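You operate a simulated robot arm through the tools that you are given. There is no shell and no other tool.

You run a simulated robot arm. Do the job below in one go: nothing can be reset, and whatever is moved stays where it is left.

JOB
Unlock the red drawer, put the orange sweet in the yellow dish and lock up again. Where these are worked on the way, their far stop is far enough and under half their travel is too little: red drawer.

Only the result counts: the job must be done as asked and must still hold three seconds after the hand-in. Knocking over, shifting, dropping, spilling or breaking anything else fails it.

ROBOT AND FRAMES
A 6-joint arm with a two-finger gripper, fixed in place. Base frame: the origin is on the floor under the middle of its stand, x ahead of it, y to its left, z up. Units: mm, degrees, N and s.
It reaches about 1572 mm from its shoulder. Its first joint turns from -166.0 to 166.0 degrees. Payload 2.45 kg.
Tool frame: the origin (TCP) lies between the finger pads and is the grasp point; the fingertips stand 20 mm ahead of it; z points along the fingers, y is the line along which they close. The gripper opens to 140 mm; its body begins 168 mm behind the TCP.
Orientation is told as [roll, pitch, yaw] about the base's x, y, z axes, in that order, counted from this pose: with the fingers straight down and closing along the base's y, the tool's x points along the base's -x, its y along +y and its z along -z.

CONTROLS
- The arm moves only by the tool step_arm. Its argument "rows" is a list of rows, each a list of 7 numbers: the shift along the base's x, y, z in mm, then the turn, a rotation vector about the base's x, y, z in degrees, then the finger opening in mm, from 0 to 140. In form: [[x, y, z, rx, ry, rz, grip], ...]. A call has 1 to 20 rows; each row is the pose to reach, as a shift and turn from the pose commanded when the call began. Each row takes 0.2 s and may step no farther than 50 mm and 8.6 degrees from the row before; otherwise, or with a gripper value out of range, the whole call is refused. Where a pose cannot be reached the arm comes as near as it can. A force on the tool above 40 N (or 10 N above the force at the start of the call, whichever is more), or a blocked arm, ends the call early, and 0.2 s more pass. Each finger travels about 45 mm/s and halts on what it meets, pressing with about 36 N; the grip force reading is that of the motor and also rises with nothing between the fingers. The clock runs only during rows and for 0.2 s after the last one: add rows that repeat a pose to give the fingers time. It gives the time, the measured TCP pose, the force on the tool (base axes), the opening and the grip force at its end, in the units of the frame above (readings bear some noise), with the torque about the TCP (base axes, N m) and any sound that the robot's microphone picked up, and new pictures: "views" is both (left out), scene, wrist or none.
- Cameras (640 x 400 px; columns grow to the right, rows downward): "scene" is fixed at [399.5, 649.5, 1264]; the picture's right is [-0.41, -0.91, 0.00], its down [-0.44, 0.20, -0.88] and it looks along [0.80, -0.36, -0.48] (base axes); focal length 367 px, centre (320, 200). "wrist" rides on the gripper at [78, 11, -209] in the tool frame; the picture's right is [-0.14, 0.99, 0.00], its down [-0.92, -0.13, -0.37] and it looks along [-0.36, -0.05, 0.93] (tool axes); focal length 280 px, centre (320, 200). There is no depth. A picture from a camera that has moved, and an enlarged one, comes with that camera's place and axes in the base frame and with its lens.
- enlarge(camera, box): a new picture of the part [left, top, right, bottom] of that camera's present view, enlarged. It takes no simulated time.
- sign_off(): hands the job in; it is judged then, once.

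Nothing tells you positions but the pictures and the camera data. Unless the task says otherwise, let go and move clear before handing in.

The tools are called as a command line: name --pt "numbers of a row" for each row, then --argument value for the rest, lists and objects as JSON in quotes. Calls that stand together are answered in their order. step_arm: Moves the arm, as the interface text tells. Its arguments: {"type":"object","properties":{"rows":{"type":"array"},"views":{"type":"string","enum":["both","scene","wrist","none"]}},"required":["rows"]} The other tools are called the same way: enlarge (camera, box) takes an enlarged picture of a part of a camera's view; sign_off () hands the job in.

At the start:

```text
time_s: 0.0
tcp_pos: [748.1, 205.4, 1072.2]
tool_rot: [0.0, -0.1, 0.0]
ft_force: [-0.5, 0.3, -0.1]
moment: [0.01, 0.01, 0.0]
opening: 140.1
finger_force: 0.0
```

scene: 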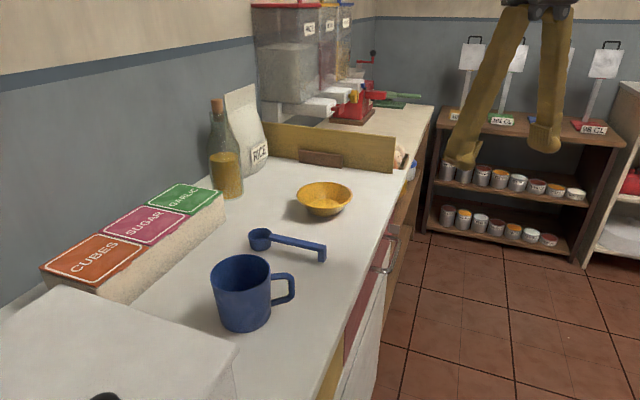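
wrist: 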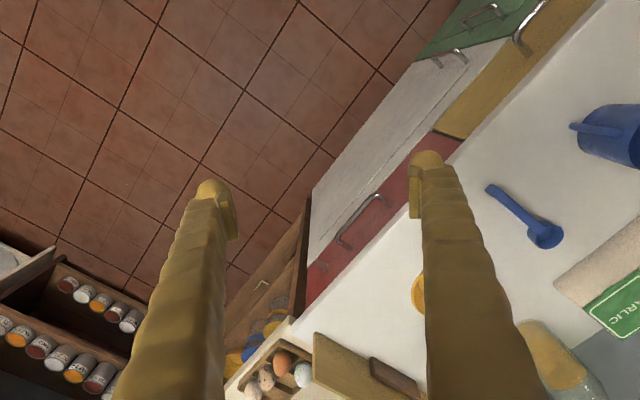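

I see a counter with a yellow dish, a blue spoon and mug, boxes and drawers below (red, yellow, green). I'll first look closer at the pictures to find the red drawer, its lock and the orange sweet.

enlarge --camera "scene" --box '[300, 160, 460, 400]'

enlarge --camera "wrist" --box '[280, 0, 640, 225]'

enlarge --camera "wrist" --box '[220, 180, 480, 400]'

enlarge --camera "scene" --box '[180, 0, 440, 200]'

```text
1.67 times, centred on (380, 280) of scene
camera zoom: at [399.5, 649.5, 1264.0], right [-0.41, -0.91, 0.0], down [-0.44, 0.2, -0.88], along [0.8, -0.36, -0.48], focal length 612 px, centre (220, 67)
```

zoom: 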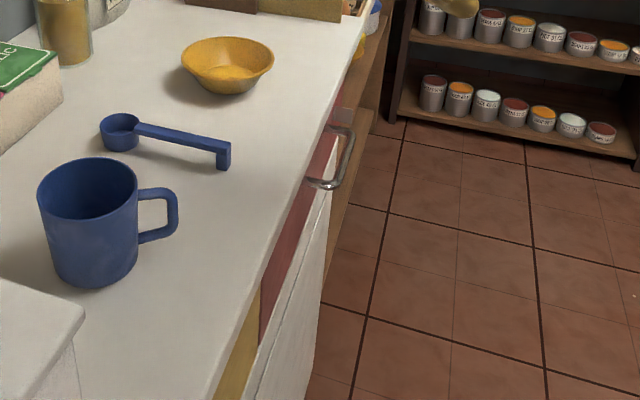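

```text
1.78 times, centred on (460, 112) of wrist
camera zoom: at [670.6, 214.1, 1280.6], right [0.14, 0.99, 0.0], down [0.92, -0.13, 0.37], along [0.37, -0.05, -0.93], focal length 498 px, centre (71, 356)
```

zoom: 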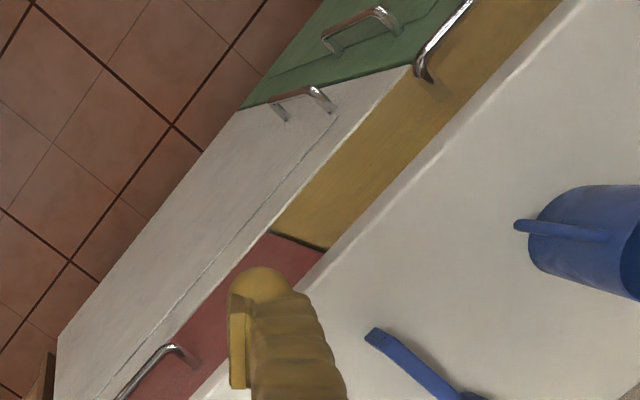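

```text
1.82 times, centred on (350, 290) of wrist
camera zoom: at [670.6, 214.1, 1280.6], right [0.14, 0.99, 0.0], down [0.92, -0.13, 0.37], along [0.37, -0.05, -0.93], focal length 510 px, centre (266, 36)
```

zoom: 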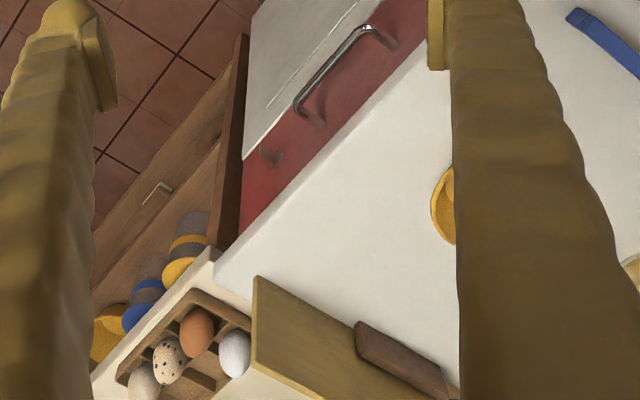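

```text
2.00 times, centred on (310, 100) of scene
camera zoom: at [399.5, 649.5, 1264.0], right [-0.41, -0.91, 0.0], down [-0.44, 0.2, -0.88], along [0.8, -0.36, -0.48], focal length 735 px, centre (340, 400)
```

zoom: 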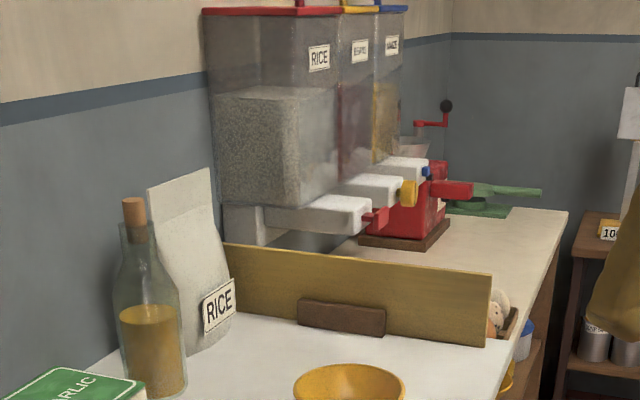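

The red drawer front sits below the counter edge, roughly between (840,320) and (1000,170) in x,y, at z≈790. It has a metal bar handle and a small red turn-knob at its far end. I'll back the arm off and turn it to look squarely at the drawer front.

step_arm --pt "-20 -20 0 0 0 8 140" --pt "-40 -40 0 0 0 16 140" --pt "-60 -60 0 0 0 24 140" --pt "-80 -80 0 0 0 32 140" --pt "-100 -100 0 0 0 40 140" --pt "-120 -120 0 0 0 45 140" --pt "-140 -140 0 0 0 45 140" --views "wrist"

```text
time_s: 1.6
tcp_pos: [609.3, 63.7, 1070.9]
tool_rot: [0.0, -0.2, 45.0]
ft_force: [-0.1, -0.2, 0.4]
moment: [0.02, 0.01, -0.02]
opening: 139.7
finger_force: 0.1
camera wrist: at [546.1, 14.8, 1280.3], right [-0.6, 0.8, 0.0], down [0.74, 0.56, 0.37], along [0.29, 0.22, -0.93], focal length 280 px, centre (320, 200)
```

wrist: 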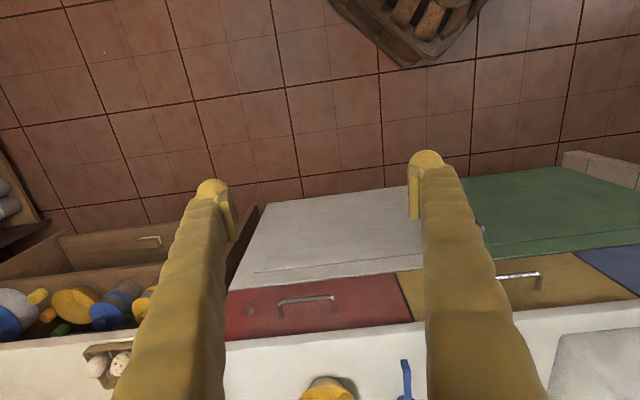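

The red drawer with its handle is between the fingers in view, with a small feature at the left of the handle. I'll pitch the tool up so the camera sees the fronts more squarely.

step_arm --pt "0 0 -20 5.66 -5.66 0 140" --pt "0 0 -40 11.3 -11.3 0 140" --pt "0 0 -60 17 -17 0 140" --pt "0 0 -80 22.6 -22.6 0 140" --pt "0 0 -100 28.3 -28.3 0 140" --pt "0 0 -120 33.9 -33.9 0 140" --views "both"

```text
time_s: 3.0
tcp_pos: [607.9, 64.3, 950.9]
tool_rot: [0.1, -48.0, 44.8]
ft_force: [0.1, 0.9, 0.4]
moment: [0.01, 0.0, -0.01]
opening: 139.8
finger_force: 0.0
camera wrist: at [453.6, -76.0, 1032.8], right [-0.63, 0.77, 0.1], down [0.33, 0.15, 0.93], along [0.7, 0.62, -0.35], focal length 280 px, centre (320, 200)
```

scene: 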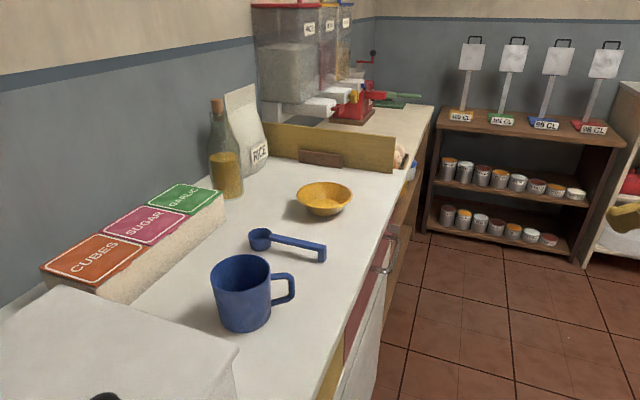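
wrist: 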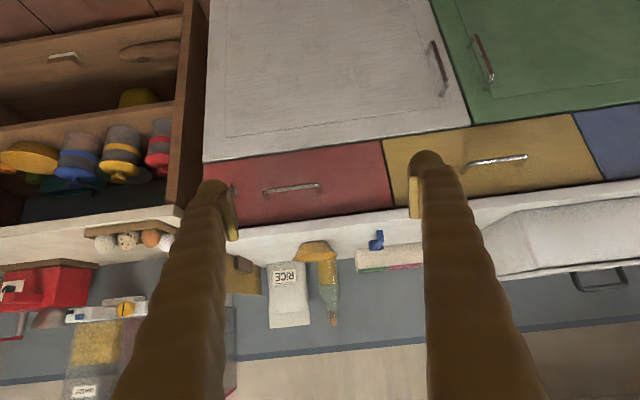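

The view is upside down but shows the red drawer with its bar handle, and the lock feature is next to the left finger. I'll enlarge it.

enlarge --camera "wrist" --box '[190, 120, 430, 270]'

enlarge --camera "wrist" --box '[0, 0, 240, 150]'

enlarge --camera "wrist" --box '[0, 110, 240, 260]'

```text
2.67 times, centred on (310, 195) of wrist
camera zoom: at [453.6, -76.0, 1032.8], right [-0.63, 0.77, 0.1], down [0.33, 0.15, 0.93], along [0.7, 0.62, -0.35], focal length 748 px, centre (347, 213)
```

zoom: 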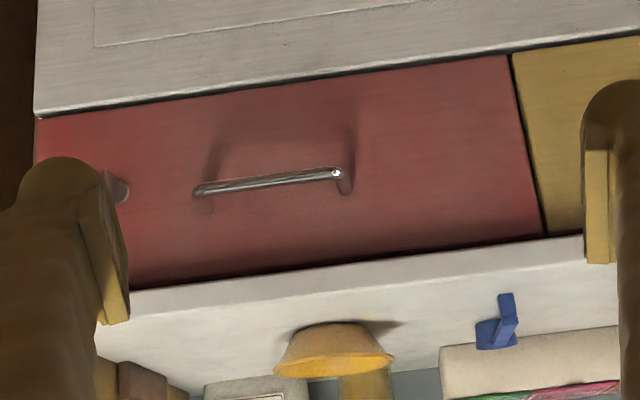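

```text
2.67 times, centred on (120, 75) of wrist
camera zoom: at [453.6, -76.0, 1032.8], right [-0.63, 0.77, 0.1], down [0.33, 0.15, 0.93], along [0.7, 0.62, -0.35], focal length 748 px, centre (853, 533)
```

zoom: 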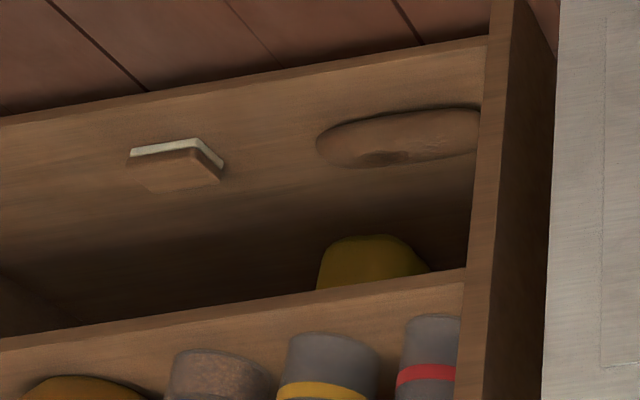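

```text
2.67 times, centred on (120, 185) of wrist
camera zoom: at [453.6, -76.0, 1032.8], right [-0.63, 0.77, 0.1], down [0.33, 0.15, 0.93], along [0.7, 0.62, -0.35], focal length 748 px, centre (853, 240)
```

zoom: 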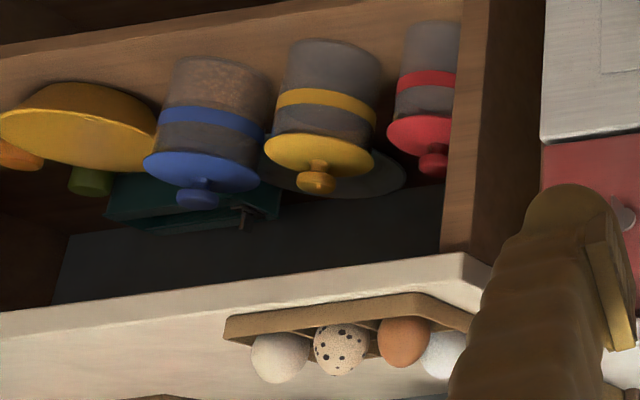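

There's a small grey/white lock piece on the red drawer, and an open shelf beside it holding jars, a yellow lid/bowl, an orange thing and a teal box with something key-like. I'll move sideways along the counter to see the shelf and the lock without the fingers in the way.

step_arm --pt "30 -30 -10 0 0 0 140" --pt "60 -60 -20 0 0 0 140" --pt "90 -90 -30 0 0 0 140" --pt "120 -120 -40 0 0 0 140" --pt "150 -150 -50 0 0 0 140" --pt "180 -180 -60 0 0 0 140" --pt "200 -200 -80 0 0 0 140" --views "wrist"

```text
time_s: 4.6
tcp_pos: [808.5, -135.5, 873.6]
tool_rot: [0.0, -47.9, 44.9]
ft_force: [0.8, 0.4, -0.1]
moment: [0.01, 0.0, 0.02]
opening: 140.1
finger_force: 0.0
camera wrist: at [654.5, -275.8, 954.6], right [-0.64, 0.77, 0.1], down [0.33, 0.15, 0.93], along [0.7, 0.63, -0.35], focal length 280 px, centre (320, 200)
```

wrist: 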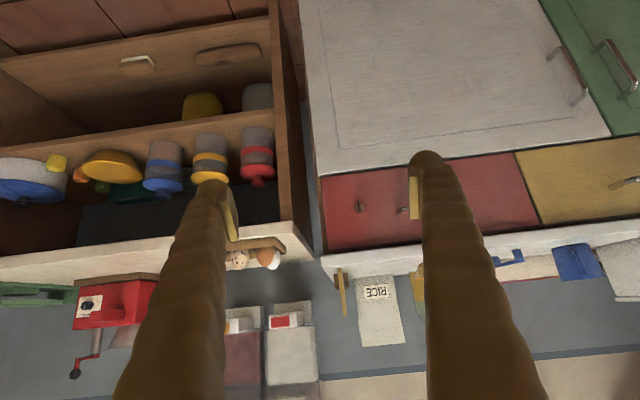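

enlarge --camera "wrist" --box '[0, 130, 240, 280]'

enlarge --camera "wrist" --box '[300, 150, 440, 270]'

enlarge --camera "wrist" --box '[80, 10, 300, 150]'

```text
2.67 times, centred on (120, 205) of wrist
camera zoom: at [654.5, -275.8, 954.6], right [-0.64, 0.77, 0.1], down [0.33, 0.15, 0.93], along [0.7, 0.63, -0.35], focal length 748 px, centre (853, 187)
```

zoom: 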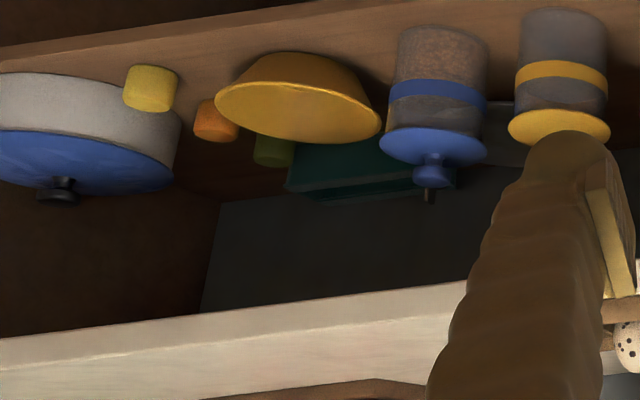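

```text
3.33 times, centred on (370, 210) of wrist
camera zoom: at [654.5, -275.8, 954.6], right [-0.64, 0.77, 0.1], down [0.33, 0.15, 0.93], along [0.7, 0.63, -0.35], focal length 935 px, centre (153, 167)
```

zoom: 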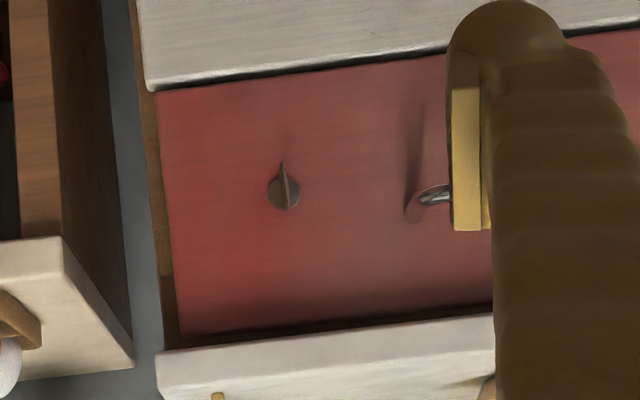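

```text
2.86 times, centred on (190, 80) of wrist
camera zoom: at [654.5, -275.8, 954.6], right [-0.64, 0.77, 0.1], down [0.33, 0.15, 0.93], along [0.7, 0.63, -0.35], focal length 801 px, centre (691, 543)
```

zoom: 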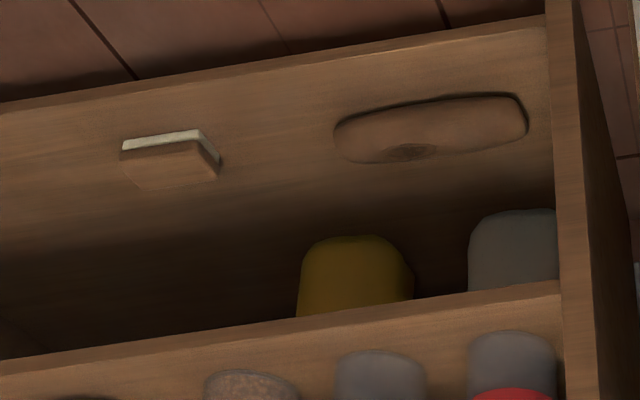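

The lock is a small thumb-turn with a vertical blade at about (1027,171,763), and the handle centre is near (902,246,790). The shelf items look out of reach, so the sweet is probably inside the drawer. Next I'll line up horizontally, about 100 mm in front of the lock, for a close look.

step_arm --pt "15 25 -14 3.7 -3.7 0 130" --pt "33 54 -28 7.4 -7.4 0 115" --pt "51 84 -42 11.1 -11.1 0 100" --pt "70 114 -56 14.8 -14.8 0 85" --pt "89 144 -70 18.5 -18.5 0 70" --pt "108 174 -84 22.2 -22.2 0 60" --pt "127 204 -98 26 -26 0 60" --pt "146 234 -111 29.7 -29.7 0 60" --pt "146 234 -111 29.7 -29.7 0 60" --views "both"

```text
time_s: 6.6
tcp_pos: [959.2, 96.8, 764.7]
tool_rot: [82.7, -89.4, -37.4]
ft_force: [0.0, 0.3, 0.2]
moment: [0.01, 0.01, 0.02]
opening: 60.2
finger_force: 0.1
out of reach, approached as far as the arm can: row 8, 9
camera wrist: at [805.2, -44.8, 686.5], right [-0.7, 0.7, 0.15], down [-0.16, -0.36, 0.92], along [0.69, 0.62, 0.36], focal length 280 px, centre (320, 200)
```

scene: 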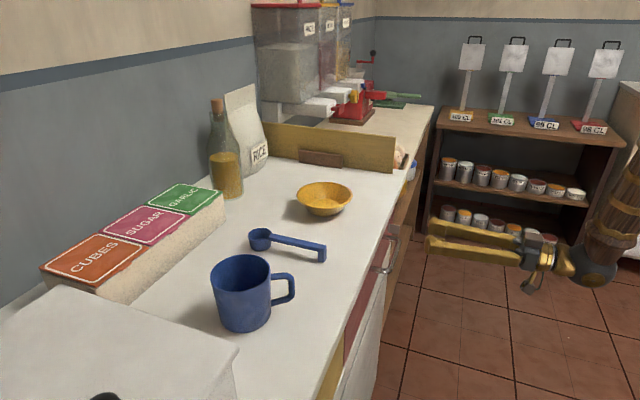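
wrist: 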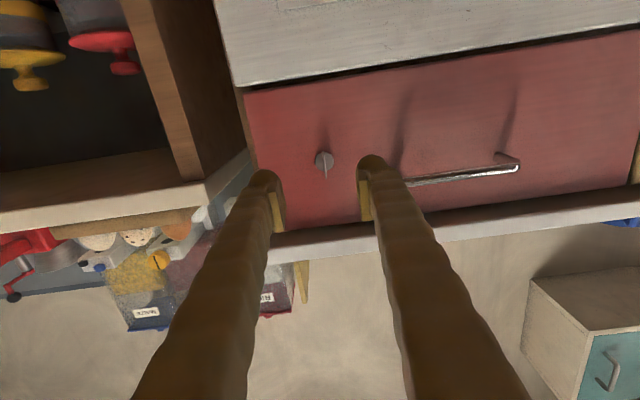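

The tool is now nearly horizontal in front of the lock, with the blade vertical on a round disc. I'll enlarge to pin down the lock and handle.

enlarge --camera "wrist" --box '[240, 100, 400, 240]'

enlarge --camera "wrist" --box '[380, 80, 640, 240]'

enlarge --camera "scene" --box '[400, 160, 640, 310]'

```text
2.86 times, centred on (320, 170) of wrist
camera zoom: at [805.2, -44.8, 686.5], right [-0.7, 0.7, 0.15], down [-0.16, -0.36, 0.92], along [0.69, 0.62, 0.36], focal length 801 px, centre (320, 286)
```

zoom: 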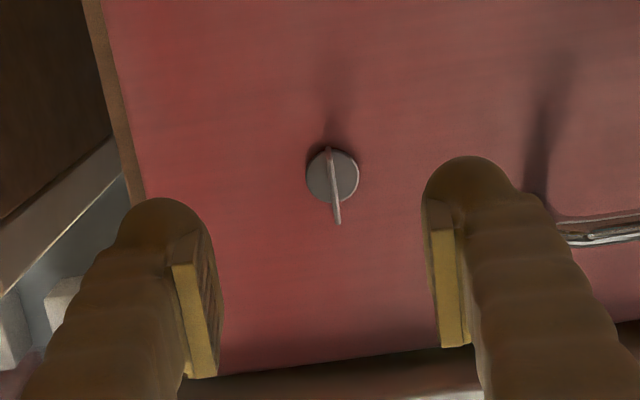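

```text
2.46 times, centred on (510, 160) of wrist
camera zoom: at [805.2, -44.8, 686.5], right [-0.7, 0.7, 0.15], down [-0.16, -0.36, 0.92], along [0.69, 0.62, 0.36], focal length 690 px, centre (-148, 298)
```

zoom: 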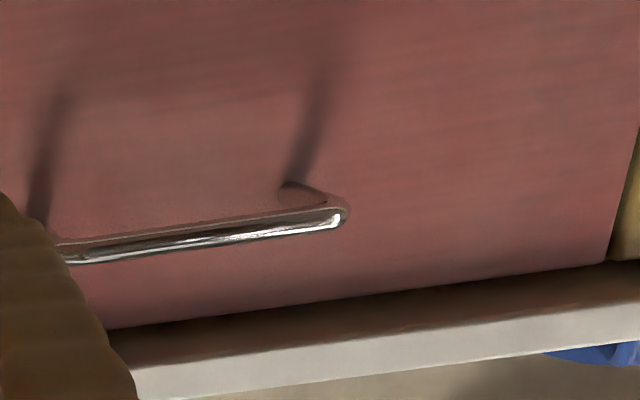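

```text
2.67 times, centred on (520, 235) of scene
camera zoom: at [399.5, 649.5, 1264.0], right [-0.41, -0.91, 0.0], down [-0.44, 0.2, -0.88], along [0.8, -0.36, -0.48], focal length 980 px, centre (-213, 107)
```

zoom: 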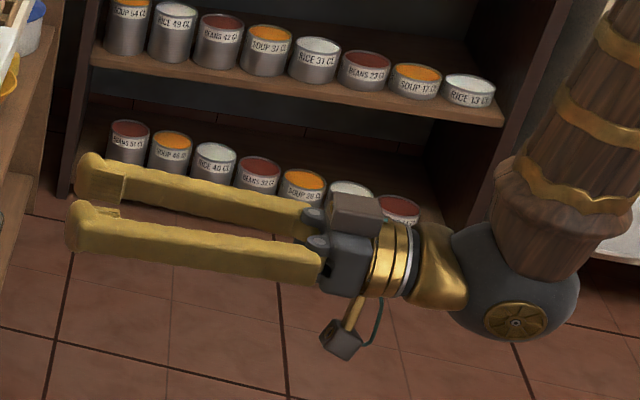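

The lock disc is about 96 mm ahead of the TCP, roughly 5 mm to the left (toward the handle) and 5 mm lower. The last pose was reported as just out of reach, so I'll roll the tool about its own axis both ways to see which direction has room.

step_arm --pt "0 0 0 5.66 5.66 0 60" --pt "0 0 0 11.3 11.3 0 60" --pt "0 0 0 17 17 0 60" --views "none"

step_arm --pt "0 0 0 -5.66 -5.66 0 60" --pt "0 0 0 -11.3 -11.3 0 60" --pt "0 0 0 -17 -17 0 60" --pt "0 0 0 -22.6 -22.6 0 60" --pt "0 0 0 -28.3 -28.3 0 60" --pt "0 0 0 -34 -34 0 60" --views "none"

```text
time_s: 7.4
tcp_pos: [959.2, 96.7, 764.6]
tool_rot: [90.0, -65.8, -45.0]
ft_force: [0.4, 0.6, 0.6]
moment: [-0.03, -0.02, 0.01]
opening: 60.2
finger_force: 0.1
```

```text
time_s: 8.8
tcp_pos: [960.6, 96.7, 765.7]
tool_rot: [76.9, -89.5, -31.7]
ft_force: [-0.2, 0.2, 0.9]
moment: [0.01, 0.02, 0.04]
opening: 60.2
finger_force: 0.1
out of reach, approached as far as the arm can: row 4, 5, 6
```

Rolling positively about the approach axis is free, but negatively it hits a joint limit right here. I'll roll the tool 180° so the camera is on top, which should leave room to turn both ways.

step_arm --pt "-4 -4 0 5.66 5.66 0 60" --pt "-8 -8 0 11.3 11.3 0 60" --pt "-8 -8 0 17 17 0 60" --pt "-8 -8 0 22.6 22.6 0 60" --pt "-8 -8 0 28.3 28.3 0 60" --pt "-8 -8 0 34 34 0 60" --pt "-8 -8 0 39.6 39.6 0 60" --pt "-8 -8 0 45.3 45.3 0 60" --pt "-8 -8 0 50.9 50.9 0 60" --pt "-8 -8 0 56.6 56.6 0 60" --pt "-8 -8 0 62.2 62.2 0 60" --views "wrist"

```text
time_s: 11.2
tcp_pos: [951.9, 89.1, 764.1]
tool_rot: [90.2, -1.4, -44.9]
ft_force: [0.0, 0.0, -0.3]
moment: [0.01, 0.01, 0.02]
opening: 60.0
finger_force: 0.1
camera wrist: at [749.5, -5.1, 772.4], right [0.08, -0.08, 0.99], down [0.39, -0.91, -0.11], along [0.92, 0.4, -0.04], focal length 280 px, centre (320, 200)
```

wrist: 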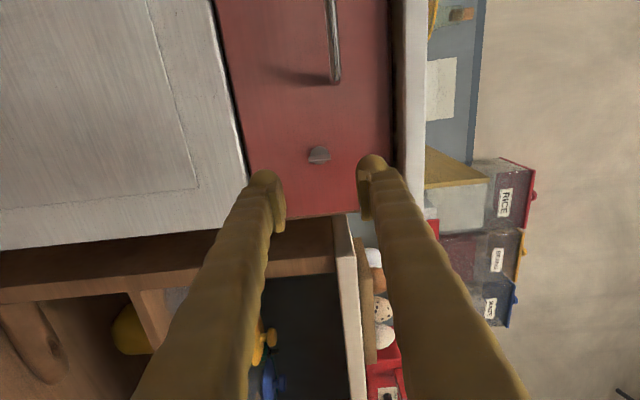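

The roll worked and the camera is now on the left side. I'll carry on the roll to 180°.

enlarge --camera "wrist" --box '[240, 60, 420, 200]'

step_arm --pt "0 0 0 5.66 5.66 0 60" --pt "0 0 0 11.3 11.3 0 60" --pt "0 0 0 17 17 0 60" --pt "0 0 0 22.6 22.6 0 60" --pt "0 0 0 28.3 28.3 0 60" --pt "0 0 0 34 34 0 60" --pt "0 0 0 39.6 39.6 0 60" --pt "0 0 0 45.3 45.3 0 60" --pt "0 0 0 50.9 50.9 0 60" --pt "0 0 0 56.6 56.6 0 60" --pt "0 0 0 62.6 62.6 0 60" --views "wrist"

```text
2.86 times, centred on (330, 130) of wrist
camera zoom: at [749.5, -5.1, 772.4], right [0.08, -0.08, 0.99], down [0.39, -0.91, -0.11], along [0.92, 0.4, -0.04], focal length 801 px, centre (291, 400)
```

zoom: 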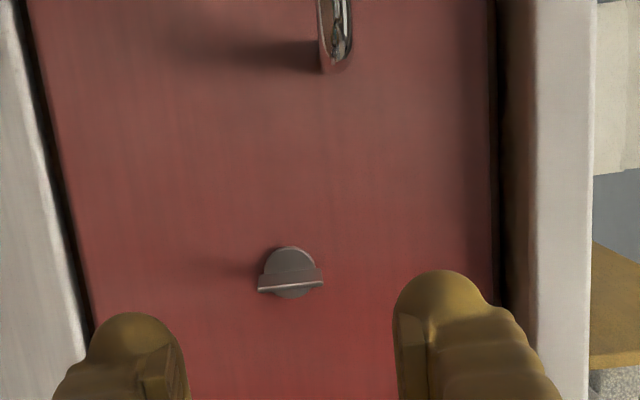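

```text
time_s: 13.6
tcp_pos: [952.1, 88.5, 764.8]
tool_rot: [92.3, 87.2, -42.9]
ft_force: [-0.2, 0.0, -0.2]
moment: [0.0, 0.04, 0.05]
opening: 60.0
finger_force: 0.0
camera wrist: at [808.8, -64.6, 842.5], right [0.7, -0.71, -0.09], down [-0.32, -0.2, -0.93], along [0.64, 0.68, -0.37], focal length 280 px, centre (320, 200)
```

wrist: 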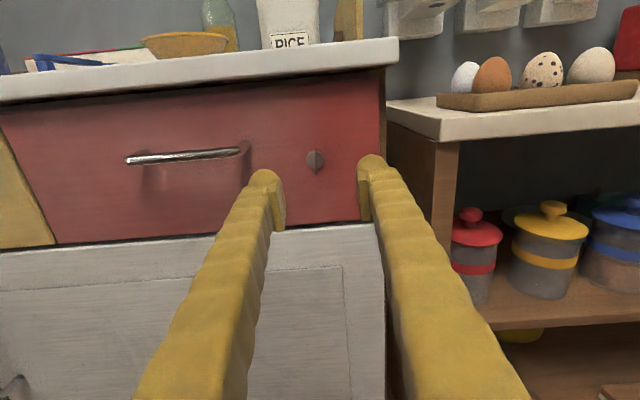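

The camera is now on top with an upright view of the red drawer, its handle and the lock turn, and the orange-coloured item nearby is just an egg. I'll centre on the lock and advance to about 25 mm short of it.

step_arm --pt "-3.3 3.3 -2.3 2 2 0 50" --pt "10.8 17.4 -2.3 2 2 0 46" --pt "25 31.6 -2.3 2 2 0 46" --pt "39.1 45.7 -2.3 2 2 0 46" --pt "39.1 45.7 -2.3 2 2 0 46" --views "wrist"

```text
time_s: 14.8
tcp_pos: [991.6, 135.4, 760.6]
tool_rot: [122.2, 89.7, -13.0]
ft_force: [0.3, -0.2, -0.1]
moment: [-0.05, 0.03, -0.03]
opening: 46.2
finger_force: 0.0
camera wrist: at [851.0, -20.9, 839.3], right [0.7, -0.7, -0.13], down [-0.35, -0.17, -0.92], along [0.63, 0.69, -0.36], focal length 280 px, centre (320, 200)
```

wrist: 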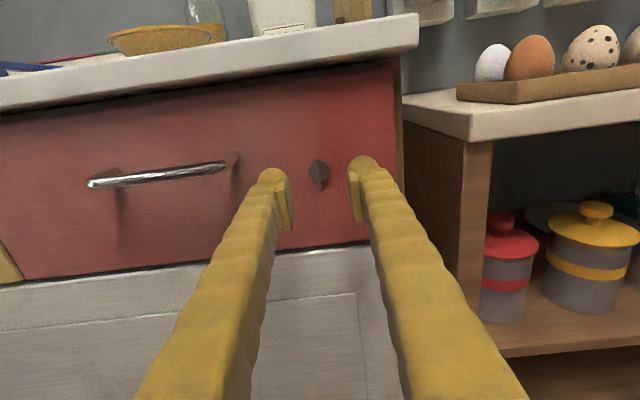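

enlarge --camera "wrist" --box '[240, 130, 400, 240]'

```text
3.64 times, centred on (320, 185) of wrist
camera zoom: at [851.0, -20.9, 839.3], right [0.7, -0.7, -0.13], down [-0.35, -0.17, -0.92], along [0.63, 0.69, -0.36], focal length 1020 px, centre (320, 254)
```

zoom: 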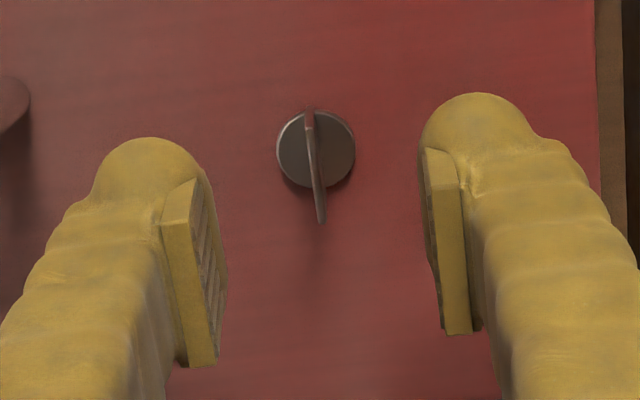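

The blade is centred between the fingers; the lock disc looks to be about 60 mm ahead and 3 mm higher. I'll raise the tool slightly and advance about 33 mm.

step_arm --pt "8.5 7.5 3 0 0 0 46" --pt "16.5 15.5 3 0 0 0 46" --pt "24.5 23 3 0 0 0 46" --pt "24.5 23 3 0 0 0 46" --views "wrist"

enlarge --camera "wrist" --box '[240, 130, 400, 240]'

```text
time_s: 15.8
tcp_pos: [1016.2, 157.7, 765.9]
tool_rot: [122.2, 89.8, -13.1]
ft_force: [-0.6, 0.1, -0.6]
moment: [-0.01, -0.01, 0.0]
opening: 46.0
finger_force: 0.1
camera wrist: at [875.7, 1.8, 842.9], right [0.7, -0.7, -0.13], down [-0.35, -0.17, -0.92], along [0.63, 0.69, -0.36], focal length 280 px, centre (320, 200)
```

wrist: 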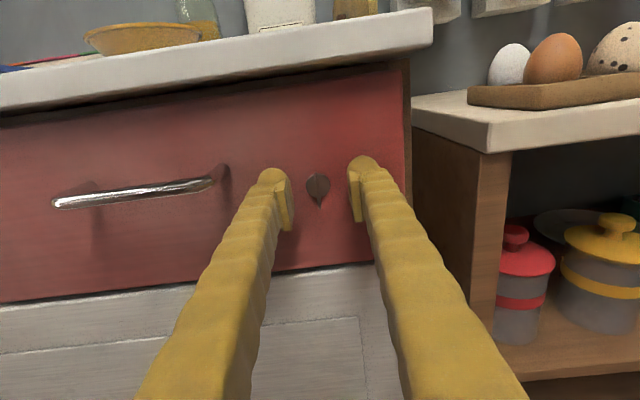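

```text
3.64 times, centred on (320, 185) of wrist
camera zoom: at [875.7, 1.8, 842.9], right [0.7, -0.7, -0.13], down [-0.35, -0.17, -0.92], along [0.63, 0.69, -0.36], focal length 1020 px, centre (320, 254)
```

zoom: 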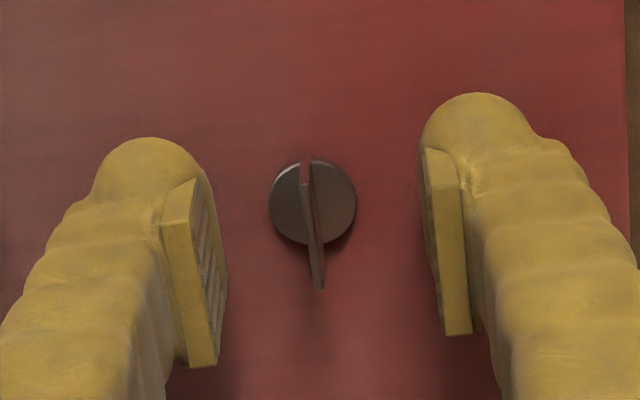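

The blade now sits just inside the fingertips, about 2 mm left of centre. I'll shift slightly, advance another 5 mm and close the fingers on the blade.

step_arm --pt "2.5 4.6 -0.5 0 0 0 46" --pt "2.5 4.6 -0.5 0 0 0 30" --pt "2.5 4.6 -0.5 0 0 0 15" --pt "2.5 4.6 -0.5 0 0 0 0" --pt "2.5 4.6 -0.5 0 0 0 0" --pt "2.5 4.6 -0.5 0 0 0 0" --views "wrist"

enlarge --camera "wrist" --box '[240, 130, 400, 240]'

```text
time_s: 17.2
tcp_pos: [1018.2, 163.5, 764.1]
tool_rot: [120.2, 89.8, -15.0]
ft_force: [-4.2, 4.2, 1.6]
moment: [-0.01, 0.01, 0.08]
opening: 6.3
finger_force: 31.2
camera wrist: at [877.9, 6.6, 842.6], right [0.7, -0.7, -0.13], down [-0.35, -0.17, -0.92], along [0.62, 0.69, -0.36], focal length 280 px, centre (320, 200)
```

wrist: 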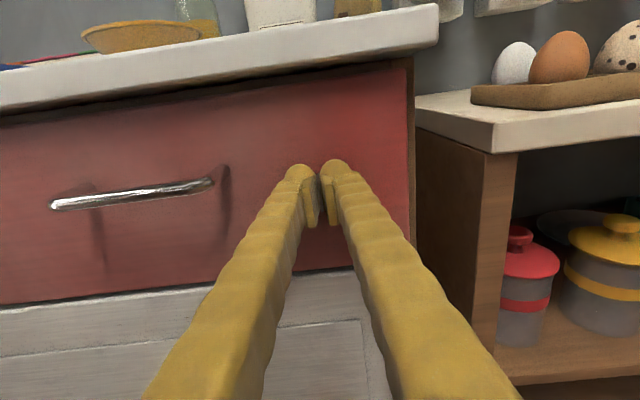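

```text
3.64 times, centred on (320, 185) of wrist
camera zoom: at [877.9, 6.6, 842.6], right [0.7, -0.7, -0.13], down [-0.35, -0.17, -0.92], along [0.62, 0.69, -0.36], focal length 1020 px, centre (320, 254)
```

zoom: 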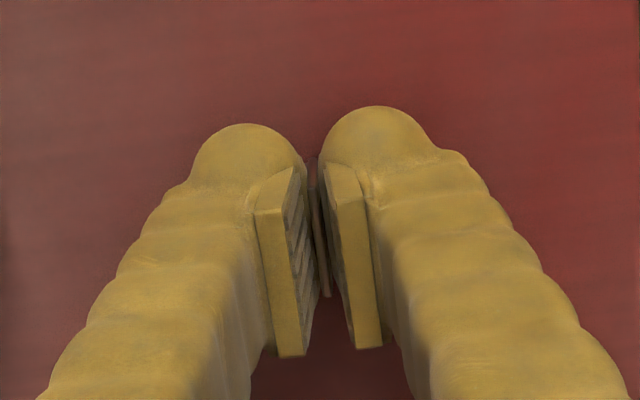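

The blade is gripped (about 6 mm thick, 31 N). I'll try a small clockwise turn (seen from the front) and feel the torque.

step_arm --pt "-0.8 0.8 0 2.8 2.8 0 0" --pt "-0.8 0.8 0 5.6 5.6 0 0" --pt "-0.8 0.8 0 8.4 8.4 0 0" --views "none"

```text
time_s: 18.0
tcp_pos: [1017.7, 163.9, 765.0]
tool_rot: [-90.4, 78.3, 134.2]
ft_force: [9.9, -8.5, 1.9]
moment: [-0.58, -0.7, -0.15]
opening: 5.7
finger_force: 33.8
```

There's about 0.9 N·m of opposing torque after 12° clockwise, which may be a stop or friction. I'll go back and try the other way to compare.

step_arm --pt "0.8 -0.8 0 -4.2 -4.2 0 0" --pt "0.8 -0.8 0 -8.4 -8.4 0 0" --pt "0.4 -0.4 0 -11.2 -11.2 0 0" --pt "0 0 0 -14 -14 0 0" --pt "0 0 0 -16.8 -16.8 0 0" --views "none"

```text
time_s: 19.2
tcp_pos: [1016.8, 162.8, 765.6]
tool_rot: [90.9, 78.0, -44.4]
ft_force: [12.1, -11.4, 6.7]
moment: [-0.03, 0.01, -0.16]
opening: 6.1
finger_force: 30.7
```

Counter-clockwise shows almost no torque. I'll check the picture to see whether the blade followed.

step_arm --pt "0.6 -0.6 -0.5 0 0 0 0" --views "wrist"

enlarge --camera "wrist" --box '[240, 130, 400, 240]'

```text
time_s: 19.6
tcp_pos: [1017.2, 161.2, 764.8]
tool_rot: [91.0, 77.9, -44.2]
ft_force: [6.1, -8.5, 14.7]
moment: [0.02, 0.02, -0.13]
opening: 5.9
finger_force: 30.8
camera wrist: at [866.1, 17.9, 842.6], right [0.7, -0.71, 0.07], down [-0.21, -0.31, -0.93], along [0.68, 0.64, -0.36], focal length 280 px, centre (320, 200)
```

wrist: 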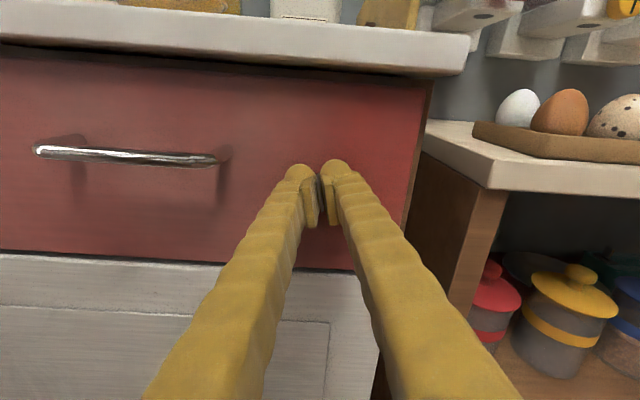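

```text
3.64 times, centred on (320, 185) of wrist
camera zoom: at [866.1, 17.9, 842.6], right [0.7, -0.71, 0.07], down [-0.21, -0.31, -0.93], along [0.68, 0.64, -0.36], focal length 1020 px, centre (320, 254)
```

zoom: 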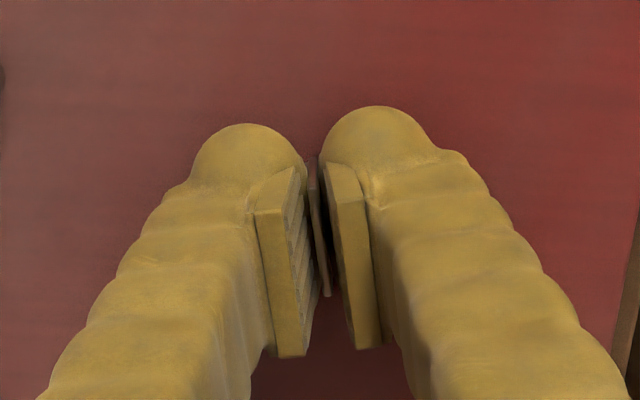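

The blade turned along with the gripper, so counter-clockwise is the way it goes. I'll keep turning in stages and trim the side forces as I go.

step_arm --pt "0.4 -0.4 0.7 -4.2 -4.2 0 0" --pt "0.4 -0.4 0.7 -8.4 -8.4 0 0" --pt "0.4 -0.4 0.7 -12.6 -12.6 0 0" --views "none"

```text
time_s: 20.4
tcp_pos: [1018.2, 162.6, 765.8]
tool_rot: [90.3, 59.9, -44.8]
ft_force: [1.5, 0.7, 8.8]
moment: [-0.04, 0.01, -0.09]
opening: 6.0
finger_force: 31.0
```

step_arm --pt "0 0 0.5 -4.2 -4.2 0 0" --pt "0 0 0.5 -8.4 -8.4 0 0" --pt "0 0 0.5 -12.6 -12.6 0 0" --pt "0 0 0.5 -16.8 -16.8 0 0" --views "none"

```text
time_s: 21.4
tcp_pos: [1017.8, 161.7, 763.7]
tool_rot: [90.3, 36.3, -44.7]
ft_force: [-10.2, 10.2, 1.8]
moment: [-0.02, 0.03, 0.07]
opening: 5.9
finger_force: 31.1
```

step_arm --pt "-0.5 0.5 0 -4.2 -4.2 0 0" --pt "-0.6 0.6 0 -8.4 -8.4 0 0" --pt "-0.7 0.7 0 -12.6 -12.6 0 0" --views "none"

```text
time_s: 22.2
tcp_pos: [1018.3, 162.6, 765.0]
tool_rot: [90.1, 18.5, -45.0]
ft_force: [0.3, 2.3, -6.7]
moment: [-0.04, 0.04, -0.04]
opening: 6.3
finger_force: 31.0
```

step_arm --pt "0 0 -0.3 -4.2 -4.2 0 0" --pt "0 0 -0.4 -8.4 -8.4 0 0" --pt "0 0 -0.4 -12.7 -12.7 0 0" --views "wrist"

enlarge --camera "wrist" --box '[240, 130, 400, 240]'

```text
time_s: 23.0
tcp_pos: [1018.0, 162.3, 764.7]
tool_rot: [90.3, 0.5, -44.9]
ft_force: [2.2, -3.1, -4.7]
moment: [-0.02, 0.04, 0.01]
opening: 6.2
finger_force: 30.7
camera wrist: at [815.7, 68.3, 775.5], right [0.1, -0.11, 0.99], down [0.39, -0.91, -0.14], along [0.91, 0.4, -0.05], focal length 280 px, centre (320, 200)
```

wrist: 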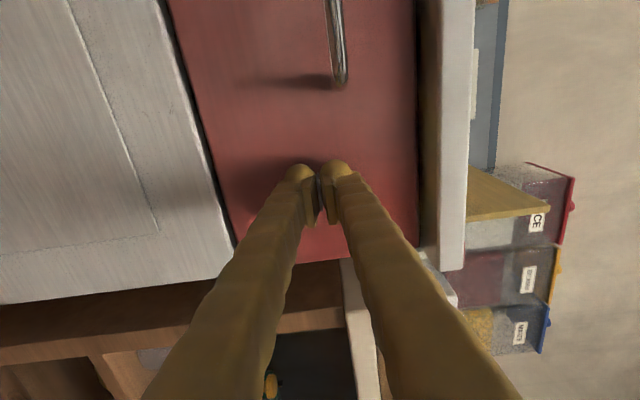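

```text
3.64 times, centred on (320, 185) of wrist
camera zoom: at [815.7, 68.3, 775.5], right [0.1, -0.11, 0.99], down [0.39, -0.91, -0.14], along [0.91, 0.4, -0.05], focal length 1020 px, centre (320, 254)
```

zoom: 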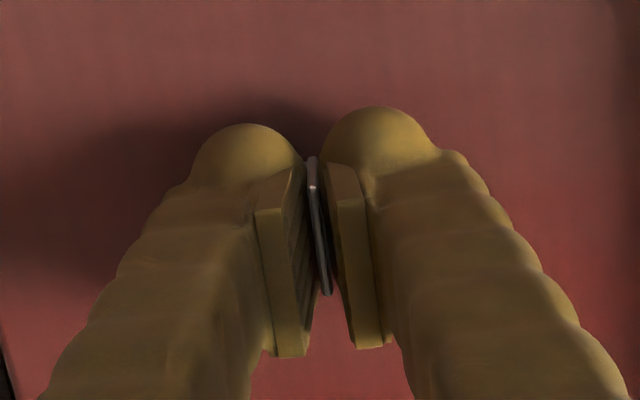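

It has turned 89° and still moves freely with no stop felt. I'll go on in small steps until the torque rises.

step_arm --pt "0 0 -0.3 -2.8 -2.8 0 0" --pt "0 0 -0.3 -5.6 -5.6 0 0" --views "none"

```text
time_s: 23.6
tcp_pos: [1017.6, 162.9, 764.9]
tool_rot: [90.2, -7.3, -44.9]
ft_force: [2.9, -3.1, 0.7]
moment: [0.57, 0.55, -0.02]
opening: 6.1
finger_force: 32.4
```

There's a stop at about 90°, so the lock is fully turned. I'll unload the torque, open the fingers and back off.

step_arm --pt "0 0 0 4.9 4.9 0 0" --pt "0 0 0 4.9 4.9 0 10" --pt "0 0 0 4.9 4.9 0 24" --pt "0 0 0 4.9 4.9 0 40" --pt "0 0 0 4.9 4.9 0 46" --pt "-14 -14 0 4.9 4.9 0 46" --pt "-35 -35 0 4.9 4.9 0 46" --pt "-60 -60 0 4.9 4.9 0 46" --views "wrist"

enlarge --camera "wrist" --box '[220, 0, 420, 200]'

```text
time_s: 25.4
tcp_pos: [956.8, 102.8, 763.9]
tool_rot: [90.1, -0.4, -44.9]
ft_force: [0.0, 0.2, 0.9]
moment: [-0.02, 0.0, 0.0]
opening: 46.0
finger_force: 0.1
camera wrist: at [754.8, 9.1, 772.8], right [0.09, -0.09, 0.99], down [0.39, -0.91, -0.12], along [0.91, 0.4, -0.04], focal length 280 px, centre (320, 200)
```

wrist: 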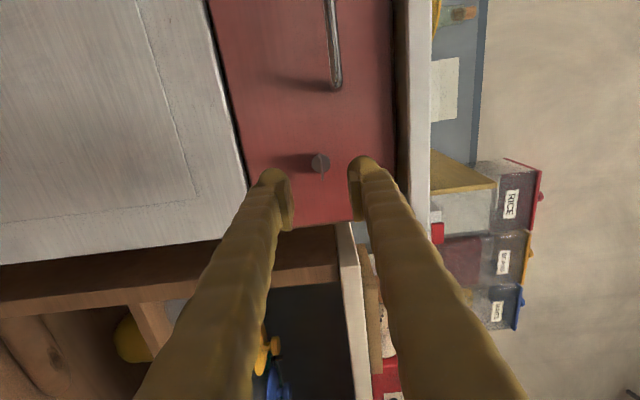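

```text
2.00 times, centred on (320, 100) of wrist
camera zoom: at [754.8, 9.1, 772.8], right [0.09, -0.09, 0.99], down [0.39, -0.91, -0.12], along [0.91, 0.4, -0.04], focal length 561 px, centre (320, 400)
```

zoom: 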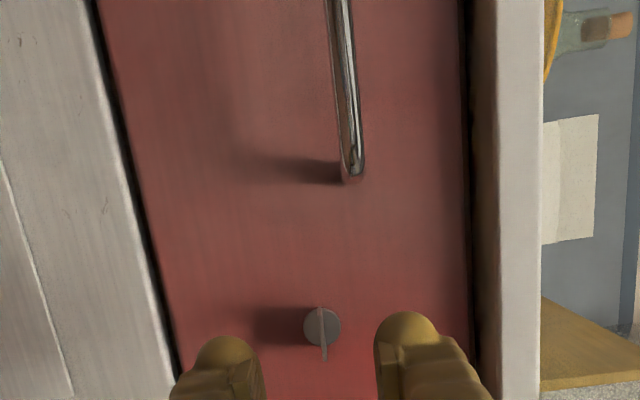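

The blade is now horizontal, so the lock looks open. Next I'll slide left to the handle centre in the same orientation, with the fingers closing vertically.

step_arm --pt "-20 20 4 0 0 0 44" --pt "-45 45 9 0 0 0 44" --pt "-70 70 15 0 0 0 44" --pt "-90 90 21 0 0 0 44" --pt "-97.6 97.6 25 0 0 0 44" --pt "-97.6 97.6 25 0 0 0 44" --views "both"

enlarge --camera "wrist" --box '[220, 60, 420, 260]'

```text
time_s: 26.8
tcp_pos: [859.8, 199.3, 789.9]
tool_rot: [90.2, -0.4, -45.0]
ft_force: [-0.3, 0.2, 0.3]
moment: [-0.02, -0.02, 0.01]
opening: 43.8
finger_force: 0.1
camera wrist: at [657.7, 105.6, 799.0], right [0.09, -0.09, 0.99], down [0.39, -0.91, -0.12], along [0.92, 0.4, -0.04], focal length 280 px, centre (320, 200)
```

scene: 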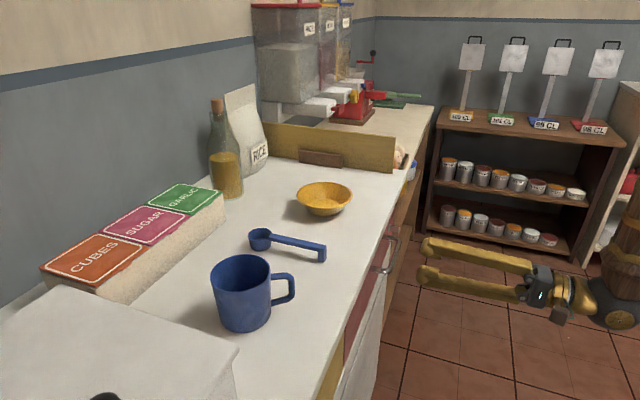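
wrist: 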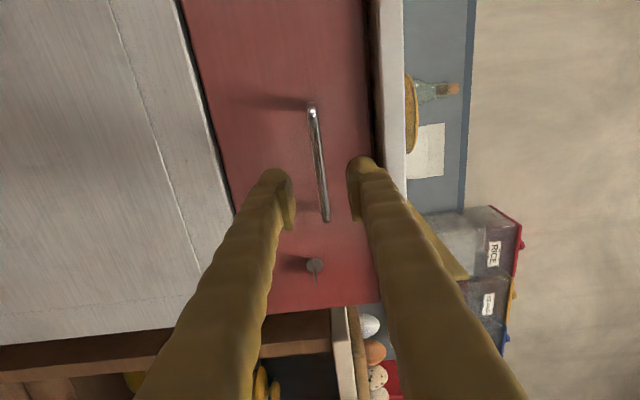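

```text
2.00 times, centred on (320, 160) of wrist
camera zoom: at [657.7, 105.6, 799.0], right [0.09, -0.09, 0.99], down [0.39, -0.91, -0.12], along [0.92, 0.4, -0.04], focal length 561 px, centre (320, 280)
```

zoom: 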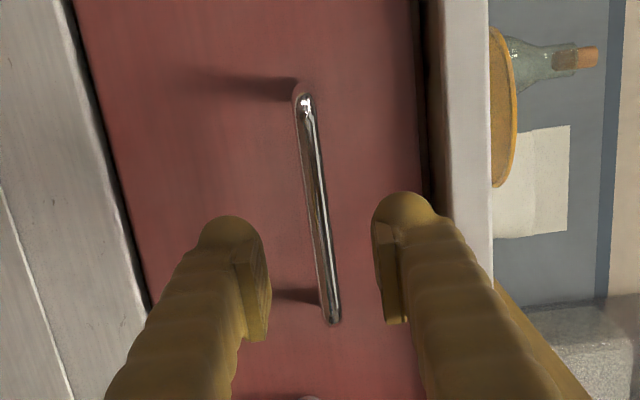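

The handle bar is centred between the fingers, spanning d≈407–523 at z≈789, and the TCP lines up with its middle. I'll advance 69 mm and close on it.

step_arm --pt "14 14 0 0 0 0 44" --pt "28 28 0 0 0 0 44" --pt "40 40 0 0 0 0 44" --pt "48.8 48.8 0 0 0 0 44" --pt "48.8 48.8 0 0 0 0 30" --pt "48.8 48.8 0 0 0 0 15" --pt "48.8 48.8 0 0 0 0 0" --pt "48.8 48.8 0 0 0 0 0" --views "wrist"

```text
time_s: 28.6
tcp_pos: [909.6, 248.7, 789.5]
tool_rot: [90.3, -0.3, -44.9]
ft_force: [1.2, 1.7, 3.1]
moment: [0.4, 0.4, 0.05]
opening: 7.3
finger_force: 34.8
camera wrist: at [706.7, 154.8, 799.2], right [0.09, -0.09, 0.99], down [0.39, -0.91, -0.12], along [0.92, 0.4, -0.04], focal length 280 px, centre (320, 200)
```

wrist: 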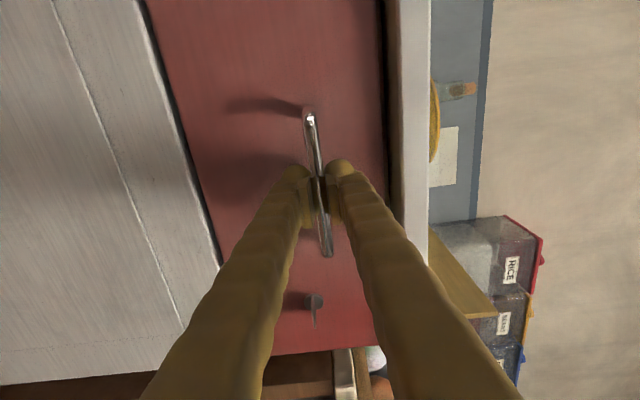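

The handle is gripped. I'll pull gently along the drawer's normal and check the forces.

step_arm --pt "-5 -5 0 0 0 0 0" --pt "-12 -12 0 0 0 0 0" --pt "-19 -19 0 0 0 0 0" --pt "-26 -26 0 0 0 0 0" --views "wrist"

```text
time_s: 29.6
tcp_pos: [882.6, 222.3, 789.7]
tool_rot: [90.2, -0.4, -44.9]
ft_force: [-0.2, 2.4, 4.7]
moment: [0.38, 0.37, -0.04]
opening: 7.1
finger_force: 34.8
camera wrist: at [680.6, 128.8, 799.3], right [0.09, -0.09, 0.99], down [0.39, -0.91, -0.12], along [0.92, 0.4, -0.05], focal length 280 px, centre (320, 200)
```

wrist: 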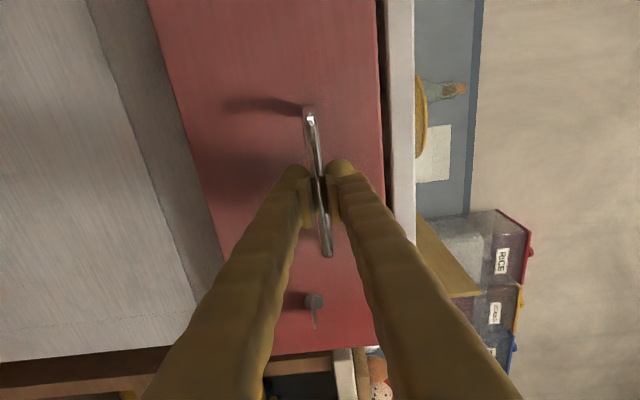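

The drawer is sliding out with very little force. I'll keep pulling slowly.

step_arm --pt "-8 -8 0 0 0 0 0" --pt "-17 -17 0 0 0 0 0" --pt "-27 -27 0 0 0 0 0" --pt "-37 -37 0 0 0 0 0" --pt "-47 -47 0 0 0 0 0" --pt "-57 -57 0 0 0 0 0" --pt "-67 -67 0 0 0 0 0" --pt "-77 -77 0 0 0 0 0" --pt "-87 -87 0 0 0 0 0" --pt "-97 -97 0 0 0 0 0" --pt "-105 -105 0 0 0 0 0" --views "scene"

```text
time_s: 32.0
tcp_pos: [777.1, 117.3, 790.5]
tool_rot: [90.1, -0.4, -44.9]
ft_force: [-5.2, 7.0, 8.1]
moment: [0.41, 0.43, -0.16]
opening: 7.4
finger_force: 35.7
```

scene: 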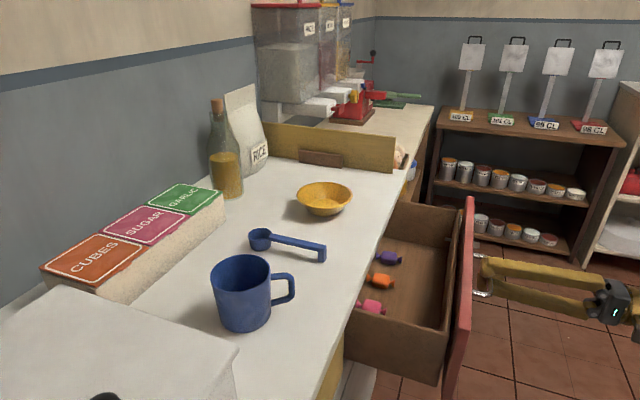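

Sweets are visible in the drawer: purple, orange and pink. I'll keep pulling toward the far stop, watching for it.

step_arm --pt "-7.4 -6.6 0 0 0 0 0" --pt "-14.4 -13.6 0 0 0 0 0" --pt "-21.4 -20.6 0 0 0 0 0" --pt "-28.4 -27.6 0 0 0 0 0" --pt "-35.4 -34.6 0 0 0 0 0" --pt "-42.4 -41.6 0 0 0 0 0" --pt "-49.4 -48.6 0 0 0 0 0" --pt "-56.4 -55.6 0 0 0 0 0" --pt "-63.4 -62.6 0 0 0 0 0" --pt "-70.4 -69.6 0 0 0 0 0" --views "scene"

```text
time_s: 34.2
tcp_pos: [706.6, 47.2, 790.2]
tool_rot: [90.3, -0.5, -44.8]
ft_force: [4.3, -2.4, 21.8]
moment: [0.43, 0.48, -0.08]
opening: 6.9
finger_force: 35.5
```

scene: 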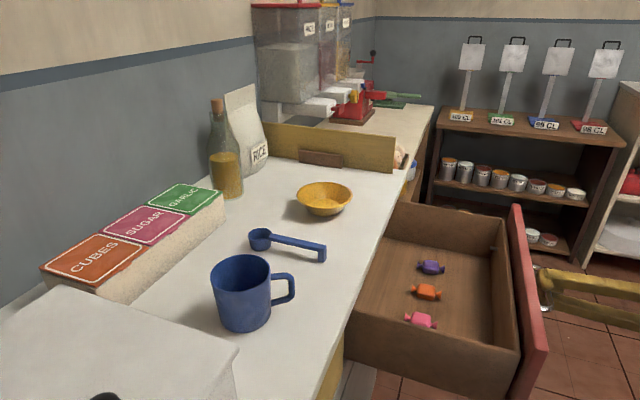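

The drawer is well open, about 286 mm. I'll trim the vertical force and keep pulling gently to find the stop.

step_arm --pt "-4 -4 0.8 0 0 0 0" --pt "-8 -8 1 0 0 0 0" --pt "-12 -12 1 0 0 0 0" --pt "-16 -16 1 0 0 0 0" --pt "-20 -20 1 0 0 0 0" --pt "-24 -24 1 0 0 0 0" --pt "-28 -28 1 0 0 0 0" --pt "-32 -32 1 0 0 0 0" --views "scene"

```text
time_s: 35.1
tcp_pos: [694.3, 35.1, 791.1]
tool_rot: [90.2, -0.4, -44.7]
ft_force: [9.2, 5.8, -4.2]
moment: [0.47, 0.51, 0.04]
opening: 7.7
finger_force: 35.6
stopped in row 4: the force on the tool passed its limit at 66 N (the readings are from after the stop); the commanded pose is now the measured one
```

scene: 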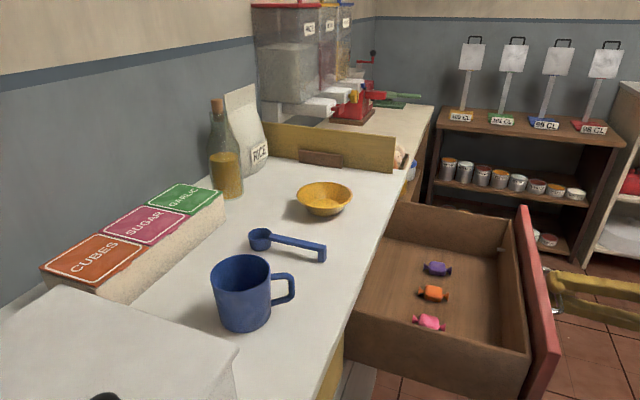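

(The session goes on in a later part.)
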